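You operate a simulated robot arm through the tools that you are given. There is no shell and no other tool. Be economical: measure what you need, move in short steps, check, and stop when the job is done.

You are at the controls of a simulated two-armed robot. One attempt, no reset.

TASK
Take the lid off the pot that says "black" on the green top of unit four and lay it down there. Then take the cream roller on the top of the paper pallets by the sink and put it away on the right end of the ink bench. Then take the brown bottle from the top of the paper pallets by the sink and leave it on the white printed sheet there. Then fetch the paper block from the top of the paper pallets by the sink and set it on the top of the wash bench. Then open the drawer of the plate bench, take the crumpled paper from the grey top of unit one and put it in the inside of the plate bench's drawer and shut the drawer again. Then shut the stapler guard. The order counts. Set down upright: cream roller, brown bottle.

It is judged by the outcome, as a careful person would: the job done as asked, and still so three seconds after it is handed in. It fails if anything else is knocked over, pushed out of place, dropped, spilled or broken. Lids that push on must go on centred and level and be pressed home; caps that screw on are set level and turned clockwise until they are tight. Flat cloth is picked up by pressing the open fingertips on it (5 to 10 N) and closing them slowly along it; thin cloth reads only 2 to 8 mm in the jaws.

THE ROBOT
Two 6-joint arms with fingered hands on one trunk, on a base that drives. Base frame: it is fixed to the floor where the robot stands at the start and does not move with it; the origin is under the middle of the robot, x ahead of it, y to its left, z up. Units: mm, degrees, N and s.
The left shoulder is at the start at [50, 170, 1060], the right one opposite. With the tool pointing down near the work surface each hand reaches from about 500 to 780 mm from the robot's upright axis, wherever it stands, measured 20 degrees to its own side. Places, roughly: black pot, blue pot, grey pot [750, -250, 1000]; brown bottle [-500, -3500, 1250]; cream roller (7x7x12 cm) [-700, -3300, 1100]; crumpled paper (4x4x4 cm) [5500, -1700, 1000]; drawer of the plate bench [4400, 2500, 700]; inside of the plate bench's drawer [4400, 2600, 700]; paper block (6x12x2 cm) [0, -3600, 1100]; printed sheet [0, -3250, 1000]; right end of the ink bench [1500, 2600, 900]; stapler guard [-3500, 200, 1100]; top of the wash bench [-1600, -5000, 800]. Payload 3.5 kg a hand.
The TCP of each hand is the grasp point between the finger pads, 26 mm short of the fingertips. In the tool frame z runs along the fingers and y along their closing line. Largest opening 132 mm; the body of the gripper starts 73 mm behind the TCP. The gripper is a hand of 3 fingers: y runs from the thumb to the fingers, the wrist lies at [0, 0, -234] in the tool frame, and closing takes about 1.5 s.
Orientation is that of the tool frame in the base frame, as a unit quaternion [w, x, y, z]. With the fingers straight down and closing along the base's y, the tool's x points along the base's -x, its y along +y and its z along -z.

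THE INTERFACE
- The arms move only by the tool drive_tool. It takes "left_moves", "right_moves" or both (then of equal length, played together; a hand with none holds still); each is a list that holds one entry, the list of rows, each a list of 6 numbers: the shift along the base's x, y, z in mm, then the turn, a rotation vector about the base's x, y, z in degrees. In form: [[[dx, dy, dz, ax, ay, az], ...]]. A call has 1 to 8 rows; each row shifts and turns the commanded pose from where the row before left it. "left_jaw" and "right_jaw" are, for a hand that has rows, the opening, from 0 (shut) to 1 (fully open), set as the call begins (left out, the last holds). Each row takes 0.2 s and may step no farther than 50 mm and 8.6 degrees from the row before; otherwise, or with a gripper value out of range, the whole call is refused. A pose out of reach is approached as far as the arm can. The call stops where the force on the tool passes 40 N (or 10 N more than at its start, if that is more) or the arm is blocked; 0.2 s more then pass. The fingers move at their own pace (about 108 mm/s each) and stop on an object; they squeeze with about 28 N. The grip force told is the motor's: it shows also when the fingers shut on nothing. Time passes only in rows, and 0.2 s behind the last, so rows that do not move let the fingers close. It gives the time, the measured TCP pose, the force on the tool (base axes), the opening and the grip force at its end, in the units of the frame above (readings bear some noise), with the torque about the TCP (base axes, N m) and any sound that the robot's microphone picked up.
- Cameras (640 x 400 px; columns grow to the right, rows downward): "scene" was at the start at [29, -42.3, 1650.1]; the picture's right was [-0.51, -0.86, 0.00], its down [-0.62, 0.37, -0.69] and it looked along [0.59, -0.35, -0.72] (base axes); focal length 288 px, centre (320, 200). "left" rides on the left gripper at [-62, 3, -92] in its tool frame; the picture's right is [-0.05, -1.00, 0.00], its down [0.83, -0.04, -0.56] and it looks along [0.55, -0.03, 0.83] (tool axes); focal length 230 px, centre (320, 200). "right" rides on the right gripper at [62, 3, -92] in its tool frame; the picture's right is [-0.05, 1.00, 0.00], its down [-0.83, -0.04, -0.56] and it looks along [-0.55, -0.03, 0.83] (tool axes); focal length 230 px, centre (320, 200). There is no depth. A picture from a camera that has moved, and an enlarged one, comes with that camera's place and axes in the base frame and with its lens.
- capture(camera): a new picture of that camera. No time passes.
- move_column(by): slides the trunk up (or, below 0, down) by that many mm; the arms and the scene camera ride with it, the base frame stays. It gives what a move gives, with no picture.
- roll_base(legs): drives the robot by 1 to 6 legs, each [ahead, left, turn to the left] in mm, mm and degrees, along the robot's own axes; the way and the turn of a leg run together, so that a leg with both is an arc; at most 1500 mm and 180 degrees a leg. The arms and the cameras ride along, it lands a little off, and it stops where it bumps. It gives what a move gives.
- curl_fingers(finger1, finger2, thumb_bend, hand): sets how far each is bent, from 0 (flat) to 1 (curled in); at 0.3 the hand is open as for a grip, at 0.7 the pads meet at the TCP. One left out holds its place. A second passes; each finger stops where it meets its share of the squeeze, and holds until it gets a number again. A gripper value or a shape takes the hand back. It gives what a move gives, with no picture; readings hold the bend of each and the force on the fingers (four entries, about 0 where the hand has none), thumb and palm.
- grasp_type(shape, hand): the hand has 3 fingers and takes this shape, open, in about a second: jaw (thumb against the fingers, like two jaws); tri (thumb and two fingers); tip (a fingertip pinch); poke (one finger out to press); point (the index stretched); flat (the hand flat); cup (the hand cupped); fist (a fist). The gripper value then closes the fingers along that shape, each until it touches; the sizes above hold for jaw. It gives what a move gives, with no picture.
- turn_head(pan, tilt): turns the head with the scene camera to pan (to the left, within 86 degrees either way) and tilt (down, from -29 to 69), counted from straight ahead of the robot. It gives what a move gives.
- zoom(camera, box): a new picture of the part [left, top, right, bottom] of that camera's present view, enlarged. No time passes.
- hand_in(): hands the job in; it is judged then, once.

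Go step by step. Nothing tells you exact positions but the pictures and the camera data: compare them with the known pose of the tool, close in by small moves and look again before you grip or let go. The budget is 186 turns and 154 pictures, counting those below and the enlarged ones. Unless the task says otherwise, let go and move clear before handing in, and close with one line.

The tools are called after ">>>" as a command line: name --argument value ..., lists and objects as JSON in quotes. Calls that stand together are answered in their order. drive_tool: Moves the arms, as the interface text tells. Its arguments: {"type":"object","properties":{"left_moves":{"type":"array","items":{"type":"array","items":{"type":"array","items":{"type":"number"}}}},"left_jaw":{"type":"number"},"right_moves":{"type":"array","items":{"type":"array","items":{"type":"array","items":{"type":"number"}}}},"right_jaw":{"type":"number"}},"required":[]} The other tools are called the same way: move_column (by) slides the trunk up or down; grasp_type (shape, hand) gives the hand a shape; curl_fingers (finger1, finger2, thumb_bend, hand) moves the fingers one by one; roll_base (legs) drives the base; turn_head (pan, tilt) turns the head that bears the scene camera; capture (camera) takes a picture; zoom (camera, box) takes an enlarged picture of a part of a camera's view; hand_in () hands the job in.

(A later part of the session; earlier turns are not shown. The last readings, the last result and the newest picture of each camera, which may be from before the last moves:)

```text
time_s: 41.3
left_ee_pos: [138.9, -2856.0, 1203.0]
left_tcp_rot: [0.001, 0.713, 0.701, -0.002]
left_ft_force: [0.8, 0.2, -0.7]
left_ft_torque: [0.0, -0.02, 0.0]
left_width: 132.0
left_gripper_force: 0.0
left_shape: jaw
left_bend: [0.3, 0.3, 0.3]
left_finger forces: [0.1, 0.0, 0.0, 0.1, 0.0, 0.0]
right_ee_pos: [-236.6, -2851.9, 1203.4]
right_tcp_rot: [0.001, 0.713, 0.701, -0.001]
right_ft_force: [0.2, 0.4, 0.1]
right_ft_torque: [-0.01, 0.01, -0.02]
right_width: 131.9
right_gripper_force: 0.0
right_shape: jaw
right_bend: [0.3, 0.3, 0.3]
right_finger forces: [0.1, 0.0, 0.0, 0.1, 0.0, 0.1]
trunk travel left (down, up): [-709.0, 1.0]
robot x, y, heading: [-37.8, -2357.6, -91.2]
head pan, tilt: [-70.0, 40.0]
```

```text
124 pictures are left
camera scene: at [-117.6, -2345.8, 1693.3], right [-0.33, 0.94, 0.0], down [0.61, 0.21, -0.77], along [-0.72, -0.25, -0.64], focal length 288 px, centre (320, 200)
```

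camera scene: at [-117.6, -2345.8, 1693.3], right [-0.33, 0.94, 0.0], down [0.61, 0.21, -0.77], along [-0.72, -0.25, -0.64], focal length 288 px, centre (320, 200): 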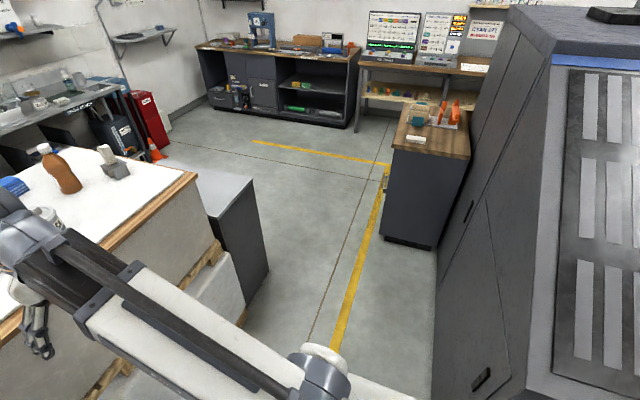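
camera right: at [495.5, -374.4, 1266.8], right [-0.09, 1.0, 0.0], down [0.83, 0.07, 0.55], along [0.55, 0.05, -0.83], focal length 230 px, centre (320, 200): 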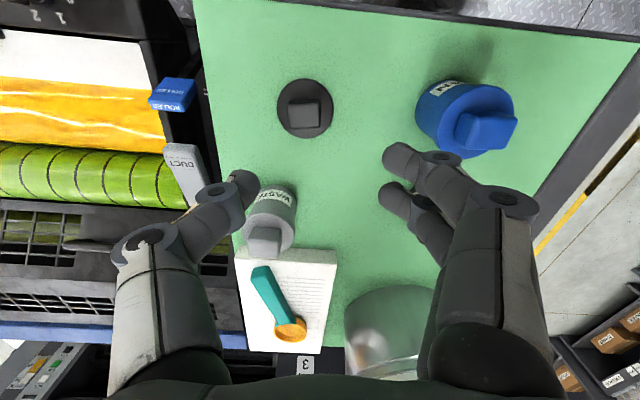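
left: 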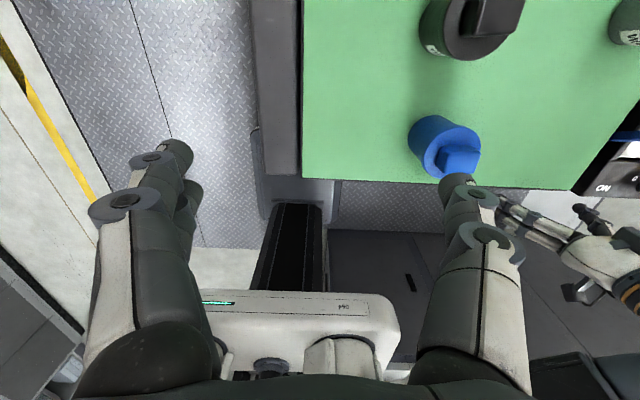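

Space is free to the right. I'll strafe right and ahead to stand before the roller.

>>> roll_base --legs '[[0, -450, 1.2], [310, 0, 0]]'

>>> turn_head --pan -15 --tilt 40

>>> capture --camera "scene"

>>> capture --camera "right"

```text
time_s: 45.7
left_ee_pos: [-307.3, -3163.4, 1203.0]
left_tcp_rot: [0.002, 0.705, 0.709, -0.002]
left_ft_force: [0.1, -0.5, 0.4]
left_ft_torque: [-0.02, -0.01, -0.01]
left_width: 131.7
left_gripper_force: 0.0
left_shape: jaw
left_bend: [0.3, 0.3, 0.3]
left_finger forces: [0.0, 0.0, 0.0, 0.0, 0.0, 0.0]
right_ee_pos: [-681.5, -3167.9, 1202.9]
right_tcp_rot: [0.001, 0.705, 0.709, -0.001]
right_ft_force: [0.3, 0.4, 0.1]
right_ft_torque: [0.01, -0.02, -0.03]
right_width: 131.9
right_gripper_force: 0.1
right_shape: jaw
right_bend: [0.3, 0.3, 0.3]
right_finger forces: [0.0, 0.0, 0.0, 0.0, 0.0, 0.0]
trunk travel left (down, up): [-709.0, 1.0]
robot x, y, heading: [-496.1, -2668.9, -89.8]
head pan, tilt: [-70.0, 40.0]
```

```text
time_s: 47.0
left_ee_pos: [-306.7, -3161.8, 1203.4]
left_tcp_rot: [0.002, 0.705, 0.709, -0.003]
left_ft_force: [-0.1, -0.6, 1.0]
left_ft_torque: [0.0, 0.02, -0.01]
left_width: 132.0
left_gripper_force: 0.1
left_shape: jaw
left_bend: [0.3, 0.3, 0.3]
left_finger forces: [0.0, 0.0, 0.0, 0.1, 0.1, 0.1]
right_ee_pos: [-682.7, -3166.1, 1203.1]
right_tcp_rot: [0.002, 0.705, 0.709, -0.002]
right_ft_force: [0.1, 0.0, -0.1]
right_ft_torque: [-0.01, -0.01, 0.05]
right_width: 131.7
right_gripper_force: 0.1
right_shape: jaw
right_bend: [0.3, 0.3, 0.3]
right_finger forces: [0.0, 0.0, 0.0, 0.0, 0.0, 0.1]
trunk travel left (down, up): [-709.0, 1.0]
robot x, y, heading: [-492.1, -2668.6, -89.9]
head pan, tilt: [-15.0, 40.0]
```

```text
123 pictures are left
camera scene: at [-516.1, -2710.3, 1693.3], right [-0.97, 0.26, 0.0], down [0.16, 0.62, -0.77], along [-0.2, -0.74, -0.64], focal length 288 px, centre (320, 200)
```

scene: 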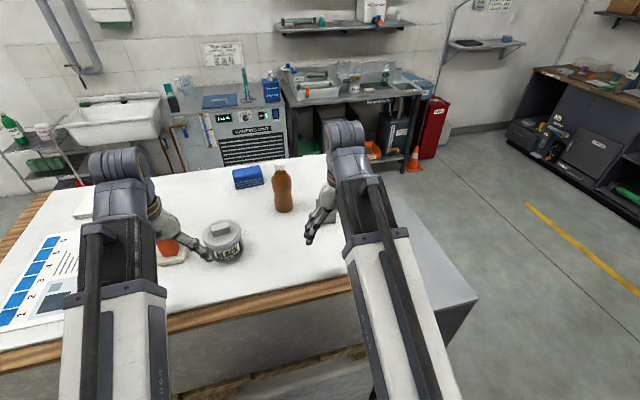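

```text
122 pictures are left
camera right: at [-678.5, -3104.4, 1296.2], right [1.0, -0.05, 0.0], down [-0.04, -0.83, 0.56], along [-0.03, -0.56, -0.83], focal length 230 px, centre (320, 200)
```

right: 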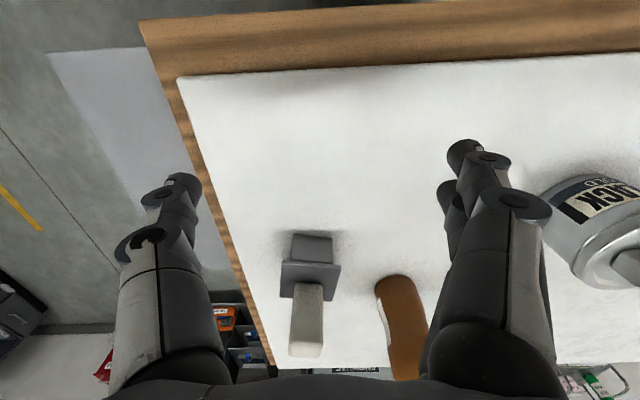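

Handle top triangulates to about [-697,-3337,1197], so the pallet top is near z 1077. I'll narrow the fingers and approach horizontally so they straddle the handle, checking halfway.

>>> drive_tool --right_moves '[[[-7, -30, -5, 0, 0, 0], [-8, -30, -5, 0, 0, 0], [0, -30, -5, 0, 0, 0], [0, 0, 0, 0, 0, 0]]]' --right_jaw 0.6

>>> capture --camera "right"

>>> capture --camera "left"

```text
time_s: 48.0
left_ee_pos: [-306.9, -3162.0, 1202.4]
left_tcp_rot: [0.003, 0.706, 0.708, -0.002]
left_ft_force: [0.3, -0.5, 0.1]
left_ft_torque: [-0.02, 0.0, 0.02]
left_width: 131.8
left_gripper_force: 0.1
left_shape: jaw
left_bend: [0.3, 0.3, 0.3]
left_finger forces: [0.1, 0.1, 0.0, 0.0, 0.1, 0.0]
right_ee_pos: [-696.4, -3257.2, 1187.7]
right_tcp_rot: [0.001, 0.707, 0.708, -0.002]
right_ft_force: [0.3, -0.1, 1.1]
right_ft_torque: [0.01, 0.0, -0.02]
right_width: 79.9
right_gripper_force: 0.1
right_shape: jaw
right_bend: [0.71, 0.71, 0.71]
right_finger forces: [0.1, 0.0, 0.0, 0.1, 0.1, 0.1]
trunk travel left (down, up): [-709.0, 1.0]
robot x, y, heading: [-491.3, -2666.5, -89.8]
head pan, tilt: [-15.0, 40.0]
```

```text
121 pictures are left
camera right: at [-693.2, -3194.9, 1282.2], right [1.0, -0.05, 0.0], down [-0.04, -0.83, 0.56], along [-0.03, -0.56, -0.83], focal length 230 px, centre (320, 200)
```

right: 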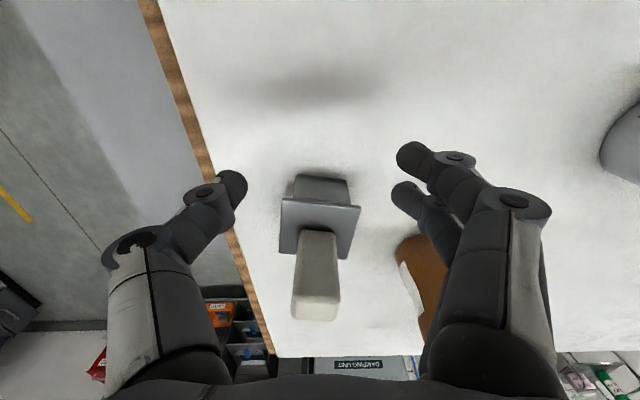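

```text
120 pictures are left
camera left: at [-305.0, -3222.4, 1296.2], right [-1.0, -0.06, 0.0], down [-0.05, 0.83, 0.55], along [-0.03, 0.55, -0.84], focal length 230 px, centre (320, 200)
```

left: 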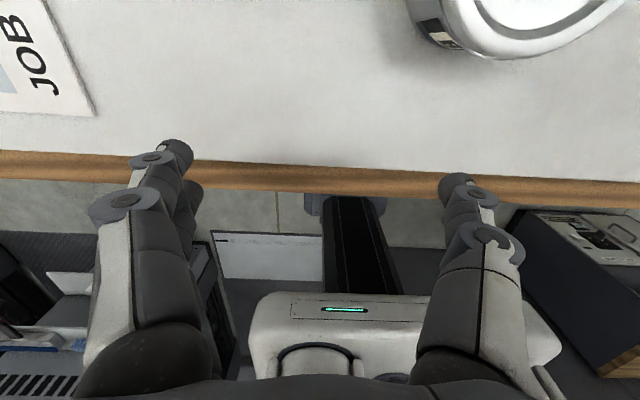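

>>> drive_tool --right_moves '[[[-3, -26, -3, 0, 0, 0], [-3, -26, -3, 0, 0, 0], [0, -25, -4, 0, 0, 0], [0, 0, 0, 0, 0, 0]]]'

>>> capture --camera "right"

```text
time_s: 49.0
left_ee_pos: [-308.5, -3162.1, 1203.9]
left_tcp_rot: [0.003, 0.706, 0.708, -0.002]
left_ft_force: [0.2, 0.0, 0.3]
left_ft_torque: [-0.01, 0.01, 0.01]
left_width: 132.0
left_gripper_force: 0.1
left_shape: jaw
left_bend: [0.3, 0.3, 0.3]
left_finger forces: [0.0, 0.0, 0.1, 0.0, 0.0, 0.0]
right_ee_pos: [-702.5, -3334.3, 1179.8]
right_tcp_rot: [0.001, 0.705, 0.709, 0.0]
right_ft_force: [0.0, 0.9, 0.2]
right_ft_torque: [0.02, -0.02, 0.0]
right_width: 79.6
right_gripper_force: 0.1
right_shape: jaw
right_bend: [0.71, 0.71, 0.71]
right_finger forces: [0.0, 0.0, 0.0, 0.1, 0.1, 0.0]
trunk travel left (down, up): [-709.0, 1.0]
robot x, y, heading: [-495.5, -2665.4, -89.2]
head pan, tilt: [-15.0, 40.0]
```

```text
119 pictures are left
camera right: at [-699.0, -3271.7, 1272.3], right [1.0, -0.05, 0.0], down [-0.04, -0.83, 0.56], along [-0.03, -0.56, -0.83], focal length 230 px, centre (320, 200)
```

right: 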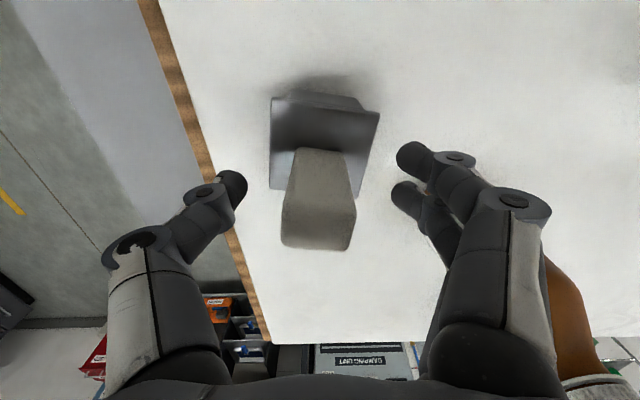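

>>> drive_tool --right_moves '[[[0, 0, -4, 0, 0, 0], [0, 0, 0, 0, 0, 0], [0, 0, 0, 0, 0, 0], [0, 0, 0, 0, 0, 0], [0, 0, 0, 0, 0, 0], [0, 0, 0, 0, 0, 0], [0, 0, 0, 0, 0, 0], [0, 0, 0, 0, 0, 0]]]' --right_jaw 0

>>> drive_tool --right_moves '[[[0, 0, 10, 0, 0, 0], [0, 0, 15, 0, 0, 0], [0, 0, 0, 0, 0, 0]]]'

>>> capture --camera "right"

```text
time_s: 50.8
left_ee_pos: [-305.9, -3162.7, 1203.6]
left_tcp_rot: [0.002, 0.705, 0.709, -0.002]
left_ft_force: [0.0, 0.3, 0.1]
left_ft_torque: [0.04, 0.01, 0.01]
left_width: 132.0
left_gripper_force: 0.1
left_shape: jaw
left_bend: [0.3, 0.3, 0.3]
left_finger forces: [0.0, 0.1, 0.0, 0.0, 0.0, 0.1]
right_ee_pos: [-702.9, -3334.5, 1173.8]
right_tcp_rot: [0.002, 0.705, 0.709, -0.001]
right_ft_force: [-0.7, 0.2, 0.2]
right_ft_torque: [0.0, 0.04, 0.04]
right_width: 21.1
right_gripper_force: 28.2
right_shape: jaw
right_bend: [0.73, 0.72, 0.7]
right_finger forces: [7.1, 16.8, 0.1, 0.0, 24.8, 0.1]
trunk travel left (down, up): [-709.0, 1.0]
robot x, y, heading: [-488.1, -2660.7, -89.7]
head pan, tilt: [-15.0, 40.0]
```

```text
time_s: 51.5
left_ee_pos: [-306.5, -3162.7, 1202.7]
left_tcp_rot: [0.002, 0.705, 0.709, -0.002]
left_ft_force: [0.4, -0.7, 0.2]
left_ft_torque: [-0.01, 0.01, 0.04]
left_width: 131.8
left_gripper_force: 0.1
left_shape: jaw
left_bend: [0.3, 0.3, 0.3]
left_finger forces: [0.1, 0.1, 0.0, 0.1, 0.1, 0.0]
right_ee_pos: [-702.7, -3334.5, 1200.2]
right_tcp_rot: [0.001, 0.705, 0.709, -0.001]
right_ft_force: [-0.3, -1.2, -1.8]
right_ft_torque: [0.03, -0.01, 0.01]
right_width: 21.1
right_gripper_force: 27.9
right_shape: jaw
right_bend: [0.73, 0.72, 0.7]
right_finger forces: [7.2, 16.4, 0.0, 0.0, 24.1, 0.0]
trunk travel left (down, up): [-709.0, 1.0]
robot x, y, heading: [-493.0, -2667.1, -89.8]
head pan, tilt: [-15.0, 40.0]
```

```text
118 pictures are left
camera right: at [-699.3, -3271.3, 1292.9], right [1.0, -0.05, 0.0], down [-0.04, -0.83, 0.56], along [-0.03, -0.56, -0.83], focal length 230 px, centre (320, 200)
```

right: 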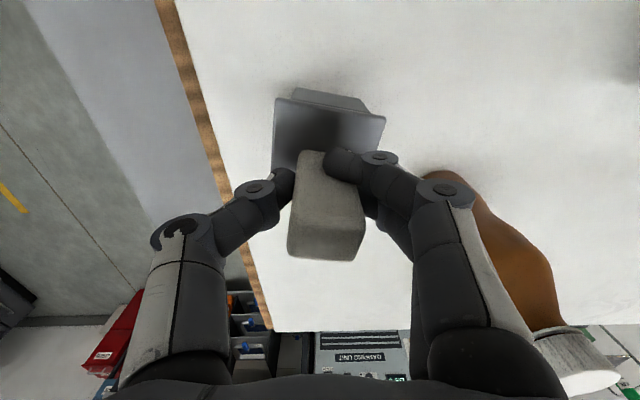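

Roller is held and lifted. I'll retract it toward me, back up, and return through the corridor.

>>> drive_tool --right_moves '[[[0, 30, 10, 0, 0, 0], [0, 40, 5, 0, 0, 0], [0, 40, 0, 0, 0, 0], [5, 40, 0, 0, 0, 0], [5, 20, 0, 0, 0, 0]]]'

>>> roll_base --legs '[[-320, 0, 0], [0, 465, 0]]'

>>> turn_head --pan -20 --tilt 35

>>> capture --camera "scene"

```text
time_s: 52.8
left_ee_pos: [-307.9, -3162.3, 1202.7]
left_tcp_rot: [0.002, 0.705, 0.709, -0.002]
left_ft_force: [-0.3, -0.2, 1.0]
left_ft_torque: [0.04, 0.03, -0.05]
left_width: 132.0
left_gripper_force: 0.0
left_shape: jaw
left_bend: [0.3, 0.3, 0.3]
left_finger forces: [0.0, 0.1, 0.0, 0.0, 0.0, 0.0]
right_ee_pos: [-693.5, -3167.7, 1206.9]
right_tcp_rot: [0.003, 0.705, 0.709, -0.003]
right_ft_force: [0.0, 0.3, -2.3]
right_ft_torque: [0.05, 0.01, 0.02]
right_width: 21.0
right_gripper_force: 27.7
right_shape: jaw
right_bend: [0.73, 0.72, 0.7]
right_finger forces: [7.4, 16.7, 0.1, 0.0, 23.9, 0.0]
right hand out of reach, approached as far as the arm can: row 5
trunk travel left (down, up): [-709.0, 1.0]
robot x, y, heading: [-494.7, -2666.1, -89.5]
head pan, tilt: [-15.0, 40.0]
```

```text
time_s: 57.3
left_ee_pos: [164.5, -2839.5, 1203.4]
left_tcp_rot: [0.002, 0.703, 0.711, -0.002]
left_ft_force: [-0.4, 0.9, -0.1]
left_ft_torque: [-0.02, 0.04, 0.05]
left_width: 131.7
left_gripper_force: 0.2
left_shape: jaw
left_bend: [0.3, 0.3, 0.3]
left_finger forces: [0.1, 0.1, 0.0, 0.1, 0.0, 0.1]
right_ee_pos: [-220.8, -2848.8, 1207.1]
right_tcp_rot: [0.003, 0.702, 0.712, -0.004]
right_ft_force: [-0.3, -0.1, -2.0]
right_ft_torque: [0.01, 0.03, 0.03]
right_width: 20.8
right_gripper_force: 28.3
right_shape: jaw
right_bend: [0.73, 0.72, 0.7]
right_finger forces: [7.2, 16.8, 0.1, 0.0, 23.8, 0.0]
trunk travel left (down, up): [-709.0, 1.0]
robot x, y, heading: [-27.8, -2343.6, -89.1]
head pan, tilt: [-15.0, 40.0]
```

```text
time_s: 57.9
left_ee_pos: [165.1, -2838.9, 1202.5]
left_tcp_rot: [0.002, 0.703, 0.711, -0.002]
left_ft_force: [0.0, -0.6, -0.1]
left_ft_torque: [0.02, 0.0, 0.0]
left_width: 132.1
left_gripper_force: 0.0
left_shape: jaw
left_bend: [0.3, 0.3, 0.3]
left_finger forces: [0.1, 0.0, 0.0, 0.0, 0.1, 0.0]
right_ee_pos: [-221.4, -2848.2, 1206.5]
right_tcp_rot: [0.004, 0.702, 0.712, -0.003]
right_ft_force: [0.8, 0.3, -2.3]
right_ft_torque: [0.01, -0.01, -0.02]
right_width: 20.7
right_gripper_force: 27.5
right_shape: jaw
right_bend: [0.73, 0.72, 0.7]
right_finger forces: [7.3, 16.8, 0.1, 0.0, 23.9, 0.1]
trunk travel left (down, up): [-709.0, 1.0]
robot x, y, heading: [-28.0, -2343.3, -89.2]
head pan, tilt: [-20.0, 35.0]
```

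```text
117 pictures are left
camera scene: at [-56.5, -2389.6, 1700.8], right [-0.94, 0.33, 0.0], down [0.19, 0.54, -0.82], along [-0.27, -0.77, -0.57], focal length 288 px, centre (320, 200)
```

scene: 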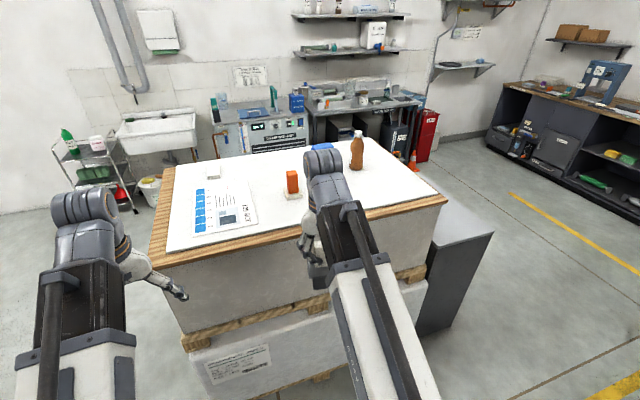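

>>> roll_base --legs '[[0, 20, -0.8], [-1400, 0, 0]]'

>>> roll_base --legs '[[-1200, 0, 0], [-800, 0, 0]]'

>>> turn_head --pan 70 --tilt 30

>>> capture --camera "scene"

```text
time_s: 65.2
left_ee_pos: [173.5, -1449.4, 1203.8]
left_tcp_rot: [0.002, 0.699, 0.715, -0.002]
left_ft_force: [-0.2, -0.1, 0.0]
left_ft_torque: [0.0, 0.01, -0.03]
left_width: 131.9
left_gripper_force: 0.0
left_shape: jaw
left_bend: [0.3, 0.3, 0.3]
left_finger forces: [0.0, 0.1, 0.1, 0.0, 0.0, 0.0]
right_ee_pos: [-211.7, -1464.1, 1207.2]
right_tcp_rot: [0.003, 0.698, 0.716, -0.002]
right_ft_force: [-0.4, 0.2, -1.7]
right_ft_torque: [-0.02, -0.03, -0.01]
right_width: 20.8
right_gripper_force: 28.1
right_shape: jaw
right_bend: [0.73, 0.72, 0.7]
right_finger forces: [7.3, 16.8, 0.1, 0.0, 23.9, 0.1]
trunk travel left (down, up): [-709.0, 1.0]
robot x, y, heading: [-19.8, -955.2, -88.5]
head pan, tilt: [-20.0, 35.0]
```

```text
time_s: 75.0
left_ee_pos: [146.7, 509.2, 1203.1]
left_tcp_rot: [0.002, 0.708, 0.706, -0.003]
left_ft_force: [-1.0, -0.1, 0.5]
left_ft_torque: [0.02, -0.01, -0.02]
left_width: 131.7
left_gripper_force: 0.0
left_shape: jaw
left_bend: [0.3, 0.3, 0.3]
left_finger forces: [0.1, 0.0, 0.0, 0.0, 0.0, 0.0]
right_ee_pos: [-238.9, 505.8, 1206.7]
right_tcp_rot: [0.003, 0.709, 0.705, -0.003]
right_ft_force: [-0.6, -0.3, -2.1]
right_ft_torque: [0.01, -0.03, 0.05]
right_width: 20.9
right_gripper_force: 28.1
right_shape: jaw
right_bend: [0.73, 0.72, 0.7]
right_finger forces: [7.3, 16.9, 0.0, 0.1, 24.0, 0.0]
trunk travel left (down, up): [-709.0, 1.0]
robot x, y, heading: [-32.6, 1003.8, -90.4]
head pan, tilt: [-20.0, 35.0]
```

```text
time_s: 76.7
left_ee_pos: [146.4, 507.9, 1202.7]
left_tcp_rot: [0.002, 0.709, 0.706, -0.002]
left_ft_force: [-0.1, -0.4, 0.3]
left_ft_torque: [0.02, -0.03, 0.04]
left_width: 131.8
left_gripper_force: 0.1
left_shape: jaw
left_bend: [0.3, 0.3, 0.3]
left_finger forces: [0.1, 0.0, 0.1, 0.1, 0.1, 0.1]
right_ee_pos: [-239.7, 504.7, 1207.1]
right_tcp_rot: [0.004, 0.708, 0.706, -0.004]
right_ft_force: [-0.5, 0.1, -1.8]
right_ft_torque: [-0.03, 0.0, 0.0]
right_width: 20.9
right_gripper_force: 27.9
right_shape: jaw
right_bend: [0.73, 0.72, 0.7]
right_finger forces: [7.4, 16.8, 0.0, 0.0, 23.9, 0.1]
trunk travel left (down, up): [-709.0, 1.0]
robot x, y, heading: [-34.7, 1004.9, -90.2]
head pan, tilt: [70.0, 30.0]
```

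```text
116 pictures are left
camera scene: at [48.9, 1012.7, 1708.7], right [-0.35, -0.94, 0.0], down [-0.47, 0.17, -0.87], along [0.81, -0.3, -0.5], focal length 288 px, centre (320, 200)
```

scene: 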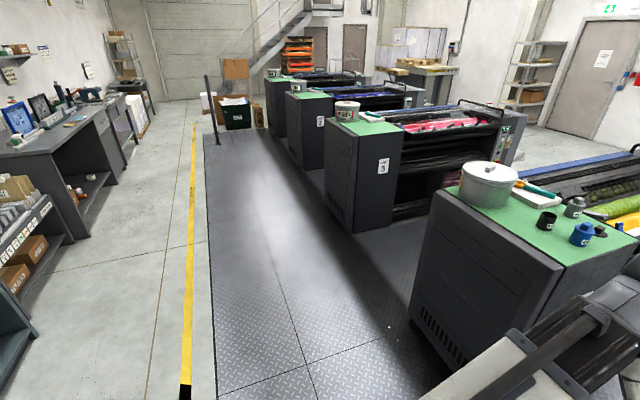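

Free space. I'll turn left to heading 0, drive to x≈1250, and turn left to face the ink bench.

>>> roll_base --legs '[[0, 0, 90], [1280, 0, 0], [0, 0, 90]]'

>>> turn_head --pan 0 --tilt 35

>>> capture --camera "scene"

```text
time_s: 90.8
left_ee_pos: [1066.0, 1497.9, 1204.0]
left_tcp_rot: [-0.001, 0.713, -0.701, -0.002]
left_ft_force: [0.0, 0.6, 0.4]
left_ft_torque: [0.04, 0.0, 0.03]
left_width: 132.0
left_gripper_force: 0.1
left_shape: jaw
left_bend: [0.3, 0.3, 0.3]
left_finger forces: [0.0, 0.0, 0.0, 0.0, 0.0, 0.0]
right_ee_pos: [1454.1, 1509.5, 1208.2]
right_tcp_rot: [-0.003, 0.714, -0.701, -0.003]
right_ft_force: [0.3, -0.2, -2.3]
right_ft_torque: [-0.03, -0.01, 0.04]
right_width: 19.8
right_gripper_force: 27.8
right_shape: jaw
right_bend: [0.74, 0.72, 0.7]
right_finger forces: [5.2, 17.8, 0.1, 0.0, 23.1, 0.1]
trunk travel left (down, up): [-709.0, 1.0]
robot x, y, heading: [1260.8, 1005.0, 91.1]
head pan, tilt: [70.0, 30.0]
```

```text
time_s: 92.2
left_ee_pos: [1065.8, 1498.9, 1202.5]
left_tcp_rot: [-0.002, 0.713, -0.701, -0.002]
left_ft_force: [0.2, 0.5, -0.6]
left_ft_torque: [-0.02, 0.0, 0.04]
left_width: 131.8
left_gripper_force: 0.0
left_shape: jaw
left_bend: [0.3, 0.3, 0.3]
left_finger forces: [0.1, 0.0, 0.1, 0.0, 0.0, 0.0]
right_ee_pos: [1453.8, 1509.1, 1205.8]
right_tcp_rot: [-0.003, 0.713, -0.701, -0.003]
right_ft_force: [-0.3, -0.1, -1.1]
right_ft_torque: [0.0, -0.02, -0.03]
right_width: 19.7
right_gripper_force: 27.9
right_shape: jaw
right_bend: [0.74, 0.72, 0.7]
right_finger forces: [5.2, 17.7, 0.0, 0.1, 23.2, 0.0]
trunk travel left (down, up): [-709.0, 1.0]
robot x, y, heading: [1259.8, 1001.4, 90.8]
head pan, tilt: [0.0, 35.0]
```

```text
115 pictures are left
camera scene: at [1259.4, 1050.8, 1700.9], right [1.0, 0.02, 0.0], down [0.01, -0.57, -0.82], along [-0.02, 0.82, -0.57], focal length 288 px, centre (320, 200)
```

scene: 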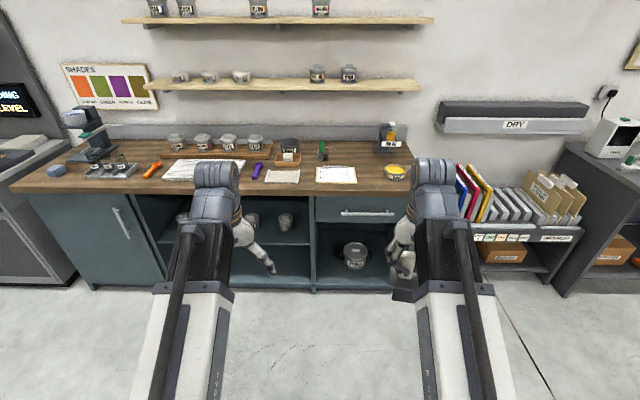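

>>> zoom --camera "scene" --box '[240, 110, 480, 250]'

>>> capture --camera "right"

```text
2.67 times, centred on (360, 180) of scene
camera zoom: at [1259.4, 1050.8, 1700.9], right [1.0, 0.02, 0.0], down [0.01, -0.57, -0.82], along [-0.02, 0.82, -0.57], focal length 769 px, centre (213, 253)
```

zoom: 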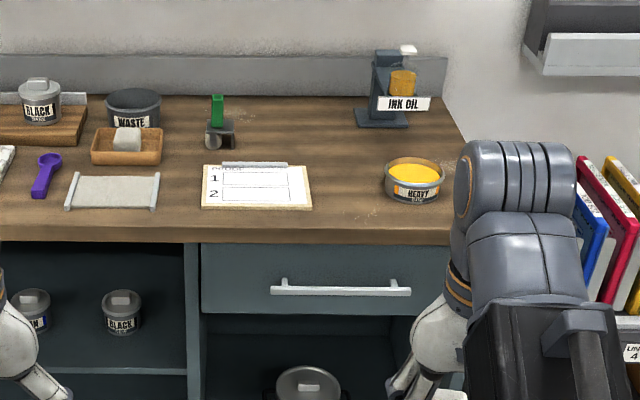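

```text
113 pictures are left
camera right: at [1451.3, 1447.1, 1299.7], right [-1.0, 0.03, 0.0], down [0.03, 0.83, 0.56], along [0.02, 0.56, -0.83], focal length 230 px, centre (320, 200)
```

right: 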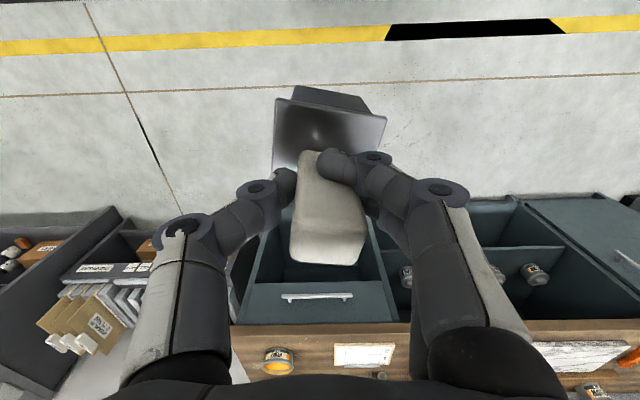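

Bench top has a free spot near [1530,2570] between the clipboard, yellow can and ink-oil pump. I drive closer.

>>> roll_base --legs '[[600, -55, -0.8], [260, 0, 0]]'

>>> turn_head --pan -10 --tilt 45

>>> capture --camera "scene"

>>> capture --camera "right"

```text
time_s: 97.1
left_ee_pos: [1122.4, 2354.9, 1201.3]
left_tcp_rot: [-0.002, 0.708, -0.706, -0.002]
left_ft_force: [-0.4, -0.5, -0.7]
left_ft_torque: [-0.03, 0.02, 0.01]
left_width: 131.8
left_gripper_force: 0.0
left_shape: jaw
left_bend: [0.3, 0.3, 0.3]
left_finger forces: [0.1, 0.0, 0.0, 0.1, 0.0, 0.0]
right_ee_pos: [1509.7, 2361.2, 1205.6]
right_tcp_rot: [-0.003, 0.708, -0.706, -0.003]
right_ft_force: [-0.3, 1.3, -1.7]
right_ft_torque: [-0.01, -0.01, -0.05]
right_width: 19.5
right_gripper_force: 27.8
right_shape: jaw
right_bend: [0.74, 0.72, 0.7]
right_finger forces: [5.2, 17.8, 0.1, 0.0, 23.1, 0.0]
trunk travel left (down, up): [-709.0, 1.0]
robot x, y, heading: [1308.2, 1856.1, 90.1]
head pan, tilt: [0.0, 35.0]
```

```text
time_s: 97.8
left_ee_pos: [1122.8, 2353.7, 1203.6]
left_tcp_rot: [-0.002, 0.708, -0.706, -0.001]
left_ft_force: [0.0, 0.5, 0.2]
left_ft_torque: [-0.03, 0.03, 0.0]
left_width: 132.1
left_gripper_force: 0.1
left_shape: jaw
left_bend: [0.3, 0.3, 0.3]
left_finger forces: [0.1, 0.1, 0.0, 0.1, 0.1, 0.0]
right_ee_pos: [1509.8, 2360.5, 1206.6]
right_tcp_rot: [-0.004, 0.708, -0.706, -0.003]
right_ft_force: [-0.4, 0.5, -2.3]
right_ft_torque: [-0.04, 0.0, 0.01]
right_width: 19.6
right_gripper_force: 27.9
right_shape: jaw
right_bend: [0.74, 0.72, 0.7]
right_finger forces: [5.2, 17.8, 0.0, 0.0, 23.1, 0.0]
trunk travel left (down, up): [-709.0, 1.0]
robot x, y, heading: [1310.1, 1858.2, 90.3]
head pan, tilt: [-10.0, 45.0]
```

```text
112 pictures are left
camera scene: at [1323.3, 1896.2, 1686.1], right [0.99, -0.17, 0.0], down [-0.12, -0.7, -0.71], along [0.12, 0.7, -0.71], focal length 288 px, centre (320, 200)
```

scene: 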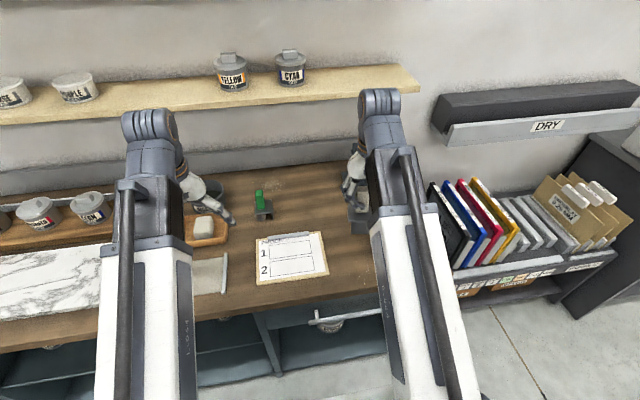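

```text
111 pictures are left
camera right: at [1506.7, 2297.6, 1299.6], right [-1.0, 0.05, 0.0], down [0.04, 0.83, 0.56], along [0.03, 0.56, -0.83], focal length 230 px, centre (320, 200)
```

right: 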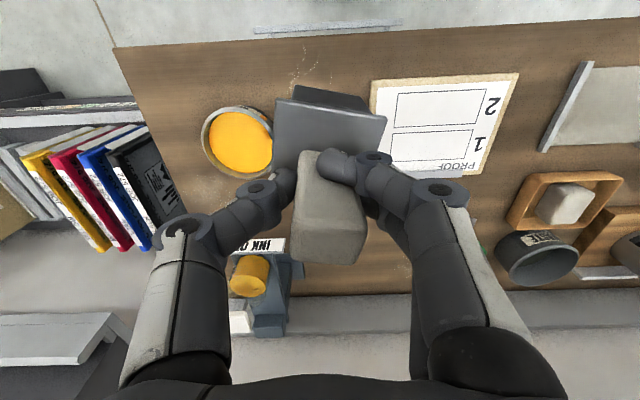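

Lowering the trunk so the arm stays below the shelf (front edge y≈2697, z≈1293), then moving out over the spot.

>>> move_column --by -130

>>> drive_tool --right_moves '[[[8, 40, 0, 0, 0, 0], [8, 40, 0, 0, 0, 0], [8, 40, 0, 0, 0, 0], [6, 40, 0, 0, 0, 0], [0, 30, -10, 0, 0, 0], [0, 0, -10, 0, 0, 0]]]'

>>> capture --camera "right"

>>> zoom --camera "scene" --box '[240, 80, 480, 240]'

```text
time_s: 99.4
left_ee_pos: [1123.1, 2354.1, 1073.6]
left_tcp_rot: [-0.002, 0.708, -0.706, -0.002]
left_ft_force: [0.3, -0.2, 0.2]
left_ft_torque: [-0.01, -0.02, -0.01]
left_width: 132.1
left_gripper_force: 0.0
left_shape: jaw
left_bend: [0.3, 0.3, 0.3]
left_finger forces: [0.0, 0.0, 0.0, 0.0, 0.0, 0.0]
right_ee_pos: [1509.8, 2359.5, 1076.1]
right_tcp_rot: [-0.003, 0.709, -0.706, -0.003]
right_ft_force: [-0.6, -0.8, -3.0]
right_ft_torque: [0.03, 0.01, -0.04]
right_width: 19.4
right_gripper_force: 27.3
right_shape: jaw
right_bend: [0.74, 0.72, 0.7]
right_finger forces: [5.2, 17.8, 0.1, 0.0, 23.1, 0.0]
trunk travel left (down, up): [-579.0, 131.0]
robot x, y, heading: [1310.2, 1853.7, 90.3]
head pan, tilt: [-10.0, 45.0]
```

```text
time_s: 100.8
left_ee_pos: [1122.3, 2354.2, 1072.5]
left_tcp_rot: [-0.002, 0.708, -0.706, -0.002]
left_ft_force: [0.3, -0.9, -0.1]
left_ft_torque: [-0.02, -0.02, -0.02]
left_width: 131.9
left_gripper_force: 0.0
left_shape: jaw
left_bend: [0.3, 0.3, 0.3]
left_finger forces: [0.0, 0.0, 0.0, 0.0, 0.0, 0.0]
right_ee_pos: [1537.9, 2548.0, 1053.2]
right_tcp_rot: [-0.004, 0.709, -0.706, -0.002]
right_ft_force: [-0.9, 0.7, -2.6]
right_ft_torque: [-0.02, 0.02, 0.03]
right_width: 19.5
right_gripper_force: 28.3
right_shape: jaw
right_bend: [0.74, 0.72, 0.7]
right_finger forces: [5.4, 17.9, 0.1, 0.0, 23.0, 0.0]
trunk travel left (down, up): [-579.0, 131.0]
robot x, y, heading: [1309.1, 1857.6, 90.2]
head pan, tilt: [-10.0, 45.0]
```

```text
110 pictures are left
camera right: at [1535.2, 2486.8, 1147.7], right [-1.0, 0.05, 0.0], down [0.04, 0.83, 0.56], along [0.03, 0.56, -0.83], focal length 230 px, centre (320, 200)
```

right: 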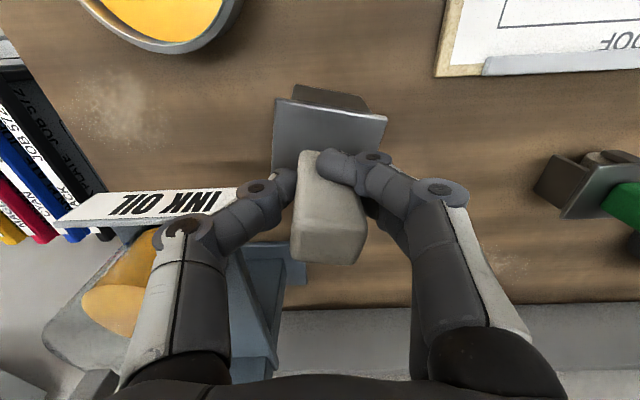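

```text
2.50 times, centred on (360, 160) of scene
camera zoom: at [1323.4, 1896.1, 1556.0], right [0.99, -0.17, 0.0], down [-0.12, -0.7, -0.71], along [0.12, 0.7, -0.71], focal length 721 px, centre (220, 300)
```

zoom: 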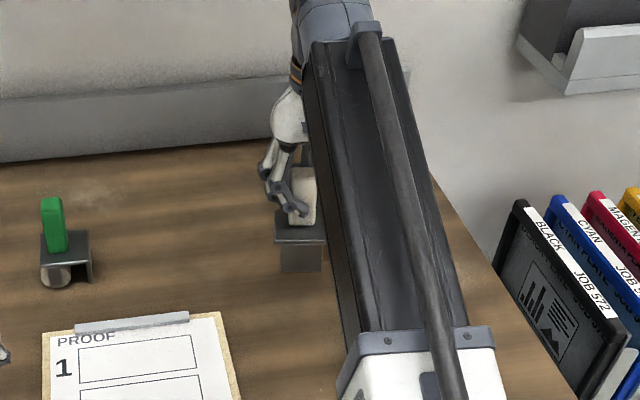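

The ink-oil sign is close on the right; I'll shift to about [1505,2515] and then lower until contact.

>>> drive_tool --right_moves '[[[-33, -32, 0, 0, 0, 0], [0, 0, -20, 0, 0, 0], [0, 0, -15, 0, 0, 0], [0, 0, 0, 0, 0, 0]]]'

>>> capture --camera "right"

>>> zoom --camera "scene" --box '[280, 80, 400, 200]'

```text
time_s: 101.8
left_ee_pos: [1123.9, 2353.6, 1072.8]
left_tcp_rot: [-0.002, 0.708, -0.706, -0.002]
left_ft_force: [0.5, 0.6, -0.3]
left_ft_torque: [0.01, 0.03, 0.0]
left_width: 132.1
left_gripper_force: 0.0
left_shape: jaw
left_bend: [0.3, 0.3, 0.3]
left_finger forces: [0.0, 0.1, 0.0, 0.0, 0.1, 0.1]
right_ee_pos: [1507.0, 2518.3, 1019.3]
right_tcp_rot: [-0.004, 0.708, -0.706, -0.002]
right_ft_force: [0.4, -0.2, -2.0]
right_ft_torque: [-0.01, -0.01, -0.02]
right_width: 19.4
right_gripper_force: 27.6
right_shape: jaw
right_bend: [0.74, 0.72, 0.7]
right_finger forces: [5.5, 17.9, 0.1, 0.1, 23.1, 0.0]
trunk travel left (down, up): [-579.0, 131.0]
robot x, y, heading: [1312.4, 1854.8, 90.2]
head pan, tilt: [-10.0, 45.0]
```

```text
108 pictures are left
camera right: at [1503.6, 2456.8, 1111.8], right [-1.0, 0.05, 0.0], down [0.04, 0.83, 0.56], along [0.03, 0.56, -0.83], focal length 230 px, centre (320, 200)
```

right: 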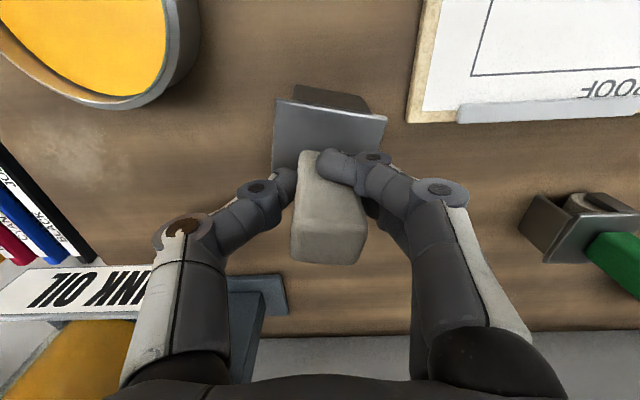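

```text
3.33 times, centred on (340, 140) of scene
camera zoom: at [1323.3, 1896.0, 1556.0], right [0.99, -0.17, 0.0], down [-0.12, -0.7, -0.71], along [0.12, 0.7, -0.71], focal length 961 px, centre (253, 400)
```

zoom: 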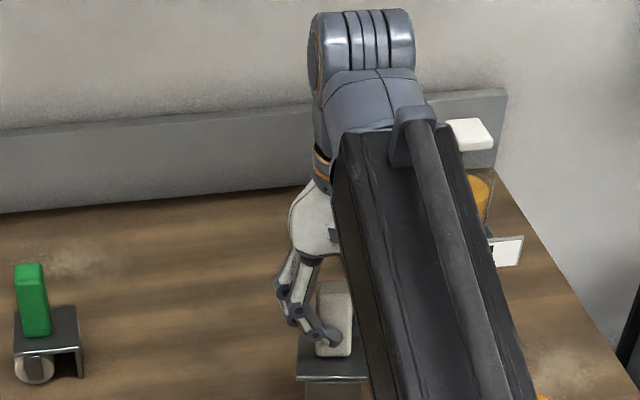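

>>> drive_tool --right_moves '[[[0, 0, -5, 0, 0, 0], [0, 0, -4, 0, 0, 0], [0, 0, -3, 0, 0, 0], [0, 0, -2, 0, 0, 0], [0, 0, -2, 0, 0, 0]]]'

>>> drive_tool --right_moves '[[[0, 0, -2, 0, 0, 0], [0, 0, -2, 0, 0, 0], [0, 0, 0, 0, 0, 0]]]'

>>> capture --camera "right"

```text
time_s: 103.0
left_ee_pos: [1122.7, 2354.1, 1073.1]
left_tcp_rot: [-0.001, 0.708, -0.707, -0.002]
left_ft_force: [-0.5, 0.6, 0.5]
left_ft_torque: [-0.05, -0.03, 0.0]
left_width: 131.9
left_gripper_force: 0.1
left_shape: jaw
left_bend: [0.3, 0.3, 0.3]
left_finger forces: [0.0, 0.0, 0.0, 0.0, 0.0, 0.0]
right_ee_pos: [1507.1, 2517.1, 1005.6]
right_tcp_rot: [-0.003, 0.708, -0.706, -0.003]
right_ft_force: [0.7, -0.9, -1.5]
right_ft_torque: [-0.02, 0.02, 0.02]
right_width: 19.6
right_gripper_force: 27.8
right_shape: jaw
right_bend: [0.74, 0.72, 0.7]
right_finger forces: [5.5, 18.0, 0.0, 0.0, 23.0, 0.0]
trunk travel left (down, up): [-579.0, 131.0]
robot x, y, heading: [1308.1, 1856.1, 90.2]
head pan, tilt: [-10.0, 45.0]
```

```text
time_s: 103.8
left_ee_pos: [1123.3, 2353.2, 1073.9]
left_tcp_rot: [-0.002, 0.708, -0.706, -0.001]
left_ft_force: [-0.4, 0.8, 0.1]
left_ft_torque: [-0.03, -0.03, 0.02]
left_width: 131.8
left_gripper_force: 0.0
left_shape: jaw
left_bend: [0.3, 0.3, 0.3]
left_finger forces: [0.0, 0.0, 0.0, 0.0, 0.0, 0.0]
right_ee_pos: [1507.5, 2517.7, 1002.0]
right_tcp_rot: [-0.003, 0.708, -0.706, -0.003]
right_ft_force: [-0.2, 0.5, -2.7]
right_ft_torque: [0.0, 0.0, 0.02]
right_width: 19.5
right_gripper_force: 28.2
right_shape: jaw
right_bend: [0.74, 0.72, 0.7]
right_finger forces: [5.5, 18.0, 0.1, 0.1, 23.1, 0.0]
trunk travel left (down, up): [-579.0, 131.0]
robot x, y, heading: [1305.9, 1857.8, 90.2]
head pan, tilt: [-10.0, 45.0]
```

```text
106 pictures are left
camera right: at [1504.6, 2455.4, 1094.1], right [-1.0, 0.05, 0.0], down [0.04, 0.83, 0.56], along [0.03, 0.56, -0.83], focal length 230 px, centre (320, 200)
```

right: 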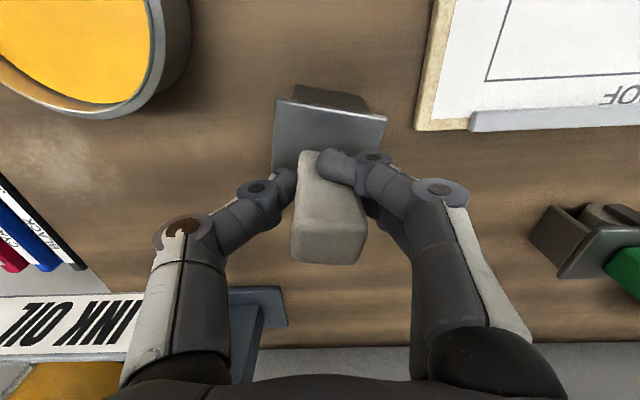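

>>> drive_tool --right_moves '[[[0, 0, -2, 0, 0, 0], [0, 0, -2, 0, 0, 0], [0, 0, -2, 0, 0, 0], [0, 0, -2, 0, 0, 0]]]'

>>> zoom --camera "scene" --box '[280, 80, 400, 200]'

```text
time_s: 104.8
left_ee_pos: [1123.1, 2352.3, 1073.6]
left_tcp_rot: [-0.002, 0.708, -0.706, -0.002]
left_ft_force: [-0.1, -0.5, 1.0]
left_ft_torque: [-0.01, 0.0, 0.0]
left_width: 131.7
left_gripper_force: 0.1
left_shape: jaw
left_bend: [0.3, 0.3, 0.3]
left_finger forces: [0.0, 0.0, 0.1, 0.0, 0.1, 0.1]
right_ee_pos: [1507.2, 2517.1, 995.5]
right_tcp_rot: [-0.004, 0.708, -0.706, -0.003]
right_ft_force: [2.4, 0.0, 7.1]
right_ft_torque: [0.11, -0.05, -0.03]
right_width: 19.7
right_gripper_force: 28.0
right_shape: jaw
right_bend: [0.74, 0.72, 0.71]
right_finger forces: [6.2, 18.7, 0.1, 0.0, 26.0, 0.1]
trunk travel left (down, up): [-579.0, 131.0]
robot x, y, heading: [1307.6, 1859.7, 90.0]
head pan, tilt: [-10.0, 45.0]
```

```text
3.33 times, centred on (340, 140) of scene
camera zoom: at [1323.4, 1895.2, 1556.3], right [0.99, -0.17, 0.0], down [-0.12, -0.7, -0.71], along [0.12, 0.7, -0.71], focal length 961 px, centre (253, 400)
```

zoom: 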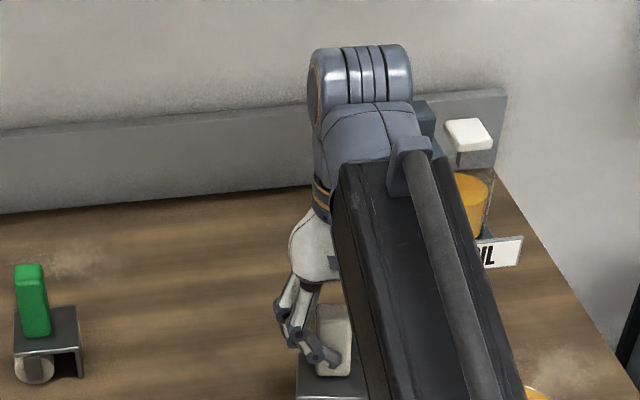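

Contact with the bench. I press a hair, open, and rise straight up.

>>> drive_tool --right_moves '[[[0, 0, -1, 0, 0, 0], [0, 0, 0, 0, 0, 0]]]'

>>> drive_tool --right_moves '[[[0, 0, 0, 0, 0, 0], [0, 0, 0, 0, 0, 0], [0, 0, 0, 0, 0, 0], [0, 0, 20, 0, 0, 0], [0, 0, 40, 0, 0, 0], [0, 0, 40, 0, 0, 0], [0, -20, 30, 0, 0, 0]]]' --right_jaw 0.5

>>> capture --camera "right"

```text
time_s: 105.4
left_ee_pos: [1123.1, 2352.6, 1073.3]
left_tcp_rot: [-0.002, 0.708, -0.706, -0.003]
left_ft_force: [0.0, 0.4, -0.7]
left_ft_torque: [0.03, -0.02, -0.02]
left_width: 132.0
left_gripper_force: 0.0
left_shape: jaw
left_bend: [0.3, 0.3, 0.3]
left_finger forces: [0.1, 0.0, 0.0, 0.0, 0.0, 0.0]
right_ee_pos: [1506.9, 2515.3, 994.0]
right_tcp_rot: [-0.005, 0.708, -0.706, -0.004]
right_ft_force: [5.0, 0.4, 15.5]
right_ft_torque: [0.14, -0.07, -0.07]
right_width: 20.0
right_gripper_force: 28.5
right_shape: jaw
right_bend: [0.74, 0.72, 0.71]
right_finger forces: [5.8, 19.6, 0.0, 0.0, 30.2, 0.0]
trunk travel left (down, up): [-579.0, 131.0]
robot x, y, heading: [1307.2, 1856.8, 90.3]
head pan, tilt: [-10.0, 45.0]
```

```text
time_s: 107.0
left_ee_pos: [1123.0, 2353.0, 1072.9]
left_tcp_rot: [-0.003, 0.708, -0.706, -0.003]
left_ft_force: [0.2, 0.3, 0.8]
left_ft_torque: [-0.02, 0.0, 0.02]
left_width: 132.1
left_gripper_force: 0.1
left_shape: jaw
left_bend: [0.3, 0.3, 0.3]
left_finger forces: [0.0, 0.0, 0.0, 0.1, 0.0, 0.0]
right_ee_pos: [1504.9, 2496.4, 1123.6]
right_tcp_rot: [-0.003, 0.708, -0.706, -0.003]
right_ft_force: [-0.4, 0.8, -0.2]
right_ft_torque: [-0.01, -0.01, 0.01]
right_width: 65.4
right_gripper_force: 0.1
right_shape: jaw
right_bend: [0.73, 0.73, 0.7]
right_finger forces: [0.1, 0.0, 0.1, 0.1, 0.0, 0.0]
trunk travel left (down, up): [-579.0, 131.0]
robot x, y, heading: [1308.2, 1860.1, 90.2]
head pan, tilt: [-10.0, 45.0]
```

```text
104 pictures are left
camera right: at [1503.3, 2433.6, 1216.3], right [-1.0, 0.05, 0.0], down [0.04, 0.83, 0.56], along [0.03, 0.56, -0.83], focal length 230 px, centre (320, 200)
```

right: 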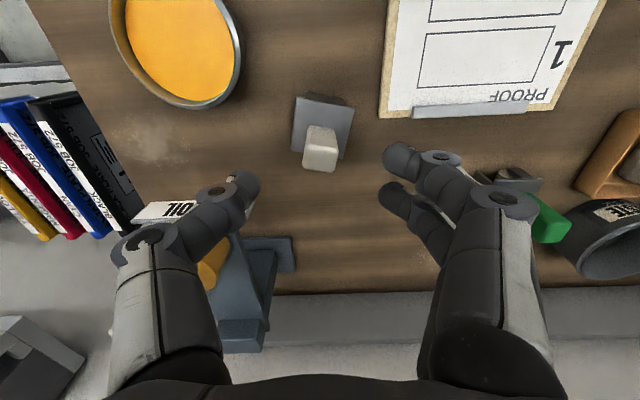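

Roller stands upright. I retract, raise the trunk and drive back to the pallets.

>>> drive_tool --right_moves '[[[0, -40, 15, 0, 0, 0], [0, -40, 15, 0, 0, 0], [0, -40, 0, 0, 0, 0], [0, -10, 0, 0, 0, 0]]]' --right_jaw 1

>>> move_column --by 129

>>> roll_base --legs '[[-860, 0, 0], [0, 0, -90], [-1290, 0, 0], [0, 0, -90]]'

>>> turn_head --pan 0 --tilt 30

>>> capture --camera "scene"

```text
time_s: 108.0
left_ee_pos: [1123.6, 2353.8, 1073.3]
left_tcp_rot: [-0.002, 0.709, -0.705, -0.002]
left_ft_force: [0.8, 0.6, -1.1]
left_ft_torque: [0.03, 0.0, -0.01]
left_width: 132.0
left_gripper_force: 0.1
left_shape: jaw
left_bend: [0.3, 0.3, 0.3]
left_finger forces: [0.0, 0.0, 0.0, 0.0, 0.0, 0.0]
right_ee_pos: [1507.0, 2397.4, 1097.2]
right_tcp_rot: [-0.006, 0.708, -0.706, -0.005]
right_ft_force: [0.2, 0.3, 0.5]
right_ft_torque: [0.0, 0.0, 0.0]
right_width: 132.1
right_gripper_force: 0.1
right_shape: jaw
right_bend: [0.3, 0.3, 0.3]
right_finger forces: [0.0, 0.1, 0.0, 0.0, 0.1, 0.0]
right hand out of reach, approached as far as the arm can: row 1, 2, 3, 4
trunk travel left (down, up): [-579.0, 131.0]
robot x, y, heading: [1306.9, 1860.0, 90.3]
head pan, tilt: [-10.0, 45.0]
```

```text
time_s: 109.6
left_ee_pos: [1123.5, 2354.2, 1201.3]
left_tcp_rot: [-0.002, 0.709, -0.705, -0.002]
left_ft_force: [0.6, 0.0, 0.2]
left_ft_torque: [0.0, -0.02, -0.03]
left_width: 131.8
left_gripper_force: 0.1
left_shape: jaw
left_bend: [0.3, 0.3, 0.3]
left_finger forces: [0.0, 0.1, 0.0, 0.0, 0.0, 0.0]
right_ee_pos: [1506.4, 2398.1, 1226.8]
right_tcp_rot: [-0.006, 0.708, -0.706, -0.004]
right_ft_force: [0.2, 0.5, -0.6]
right_ft_torque: [-0.03, 0.02, -0.01]
right_width: 132.1
right_gripper_force: 0.1
right_shape: jaw
right_bend: [0.3, 0.3, 0.3]
right_finger forces: [0.1, 0.0, 0.0, 0.0, 0.0, 0.1]
trunk travel left (down, up): [-708.0, 2.0]
robot x, y, heading: [1310.6, 1855.5, 90.2]
head pan, tilt: [-10.0, 45.0]
```

```text
time_s: 128.1
left_ee_pos: [192.6, 445.8, 1201.0]
left_tcp_rot: [0.001, 0.712, 0.702, -0.002]
left_ft_force: [-0.2, -0.1, -0.1]
left_ft_torque: [0.03, 0.02, 0.01]
left_width: 131.9
left_gripper_force: 0.1
left_shape: jaw
left_bend: [0.3, 0.3, 0.3]
left_finger forces: [0.0, 0.0, 0.0, 0.0, 0.1, 0.0]
right_ee_pos: [-192.6, 409.5, 1226.3]
right_tcp_rot: [0.005, 0.713, 0.702, -0.006]
right_ft_force: [-0.6, -0.7, -0.3]
right_ft_torque: [0.0, 0.0, -0.01]
right_width: 131.9
right_gripper_force: 0.1
right_shape: jaw
right_bend: [0.3, 0.3, 0.3]
right_finger forces: [0.0, 0.0, 0.0, 0.1, 0.0, 0.0]
trunk travel left (down, up): [-708.0, 2.0]
robot x, y, heading: [15.4, 948.4, -91.1]
head pan, tilt: [-10.0, 45.0]
```

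```text
time_s: 128.9
left_ee_pos: [192.0, 445.5, 1202.6]
left_tcp_rot: [0.002, 0.712, 0.702, -0.002]
left_ft_force: [-0.6, 0.7, 0.1]
left_ft_torque: [-0.01, -0.01, 0.01]
left_width: 131.8
left_gripper_force: 0.1
left_shape: jaw
left_bend: [0.3, 0.3, 0.3]
left_finger forces: [0.1, 0.0, 0.0, 0.0, 0.0, 0.0]
right_ee_pos: [-192.6, 410.3, 1227.8]
right_tcp_rot: [0.005, 0.713, 0.701, -0.005]
right_ft_force: [-0.3, -1.5, -1.2]
right_ft_torque: [-0.05, 0.02, 0.01]
right_width: 132.0
right_gripper_force: 0.0
right_shape: jaw
right_bend: [0.3, 0.3, 0.3]
right_finger forces: [0.1, 0.0, 0.0, 0.0, 0.1, 0.0]
trunk travel left (down, up): [-708.0, 2.0]
robot x, y, heading: [13.3, 945.2, -90.7]
head pan, tilt: [0.0, 30.0]
```

```text
103 pictures are left
camera scene: at [14.3, 893.6, 1707.6], right [-1.0, 0.02, 0.0], down [0.01, 0.5, -0.87], along [-0.01, -0.87, -0.5], focal length 288 px, centre (320, 200)
```

scene: 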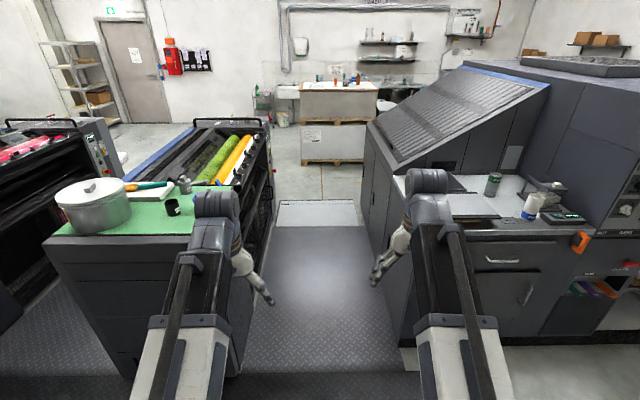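

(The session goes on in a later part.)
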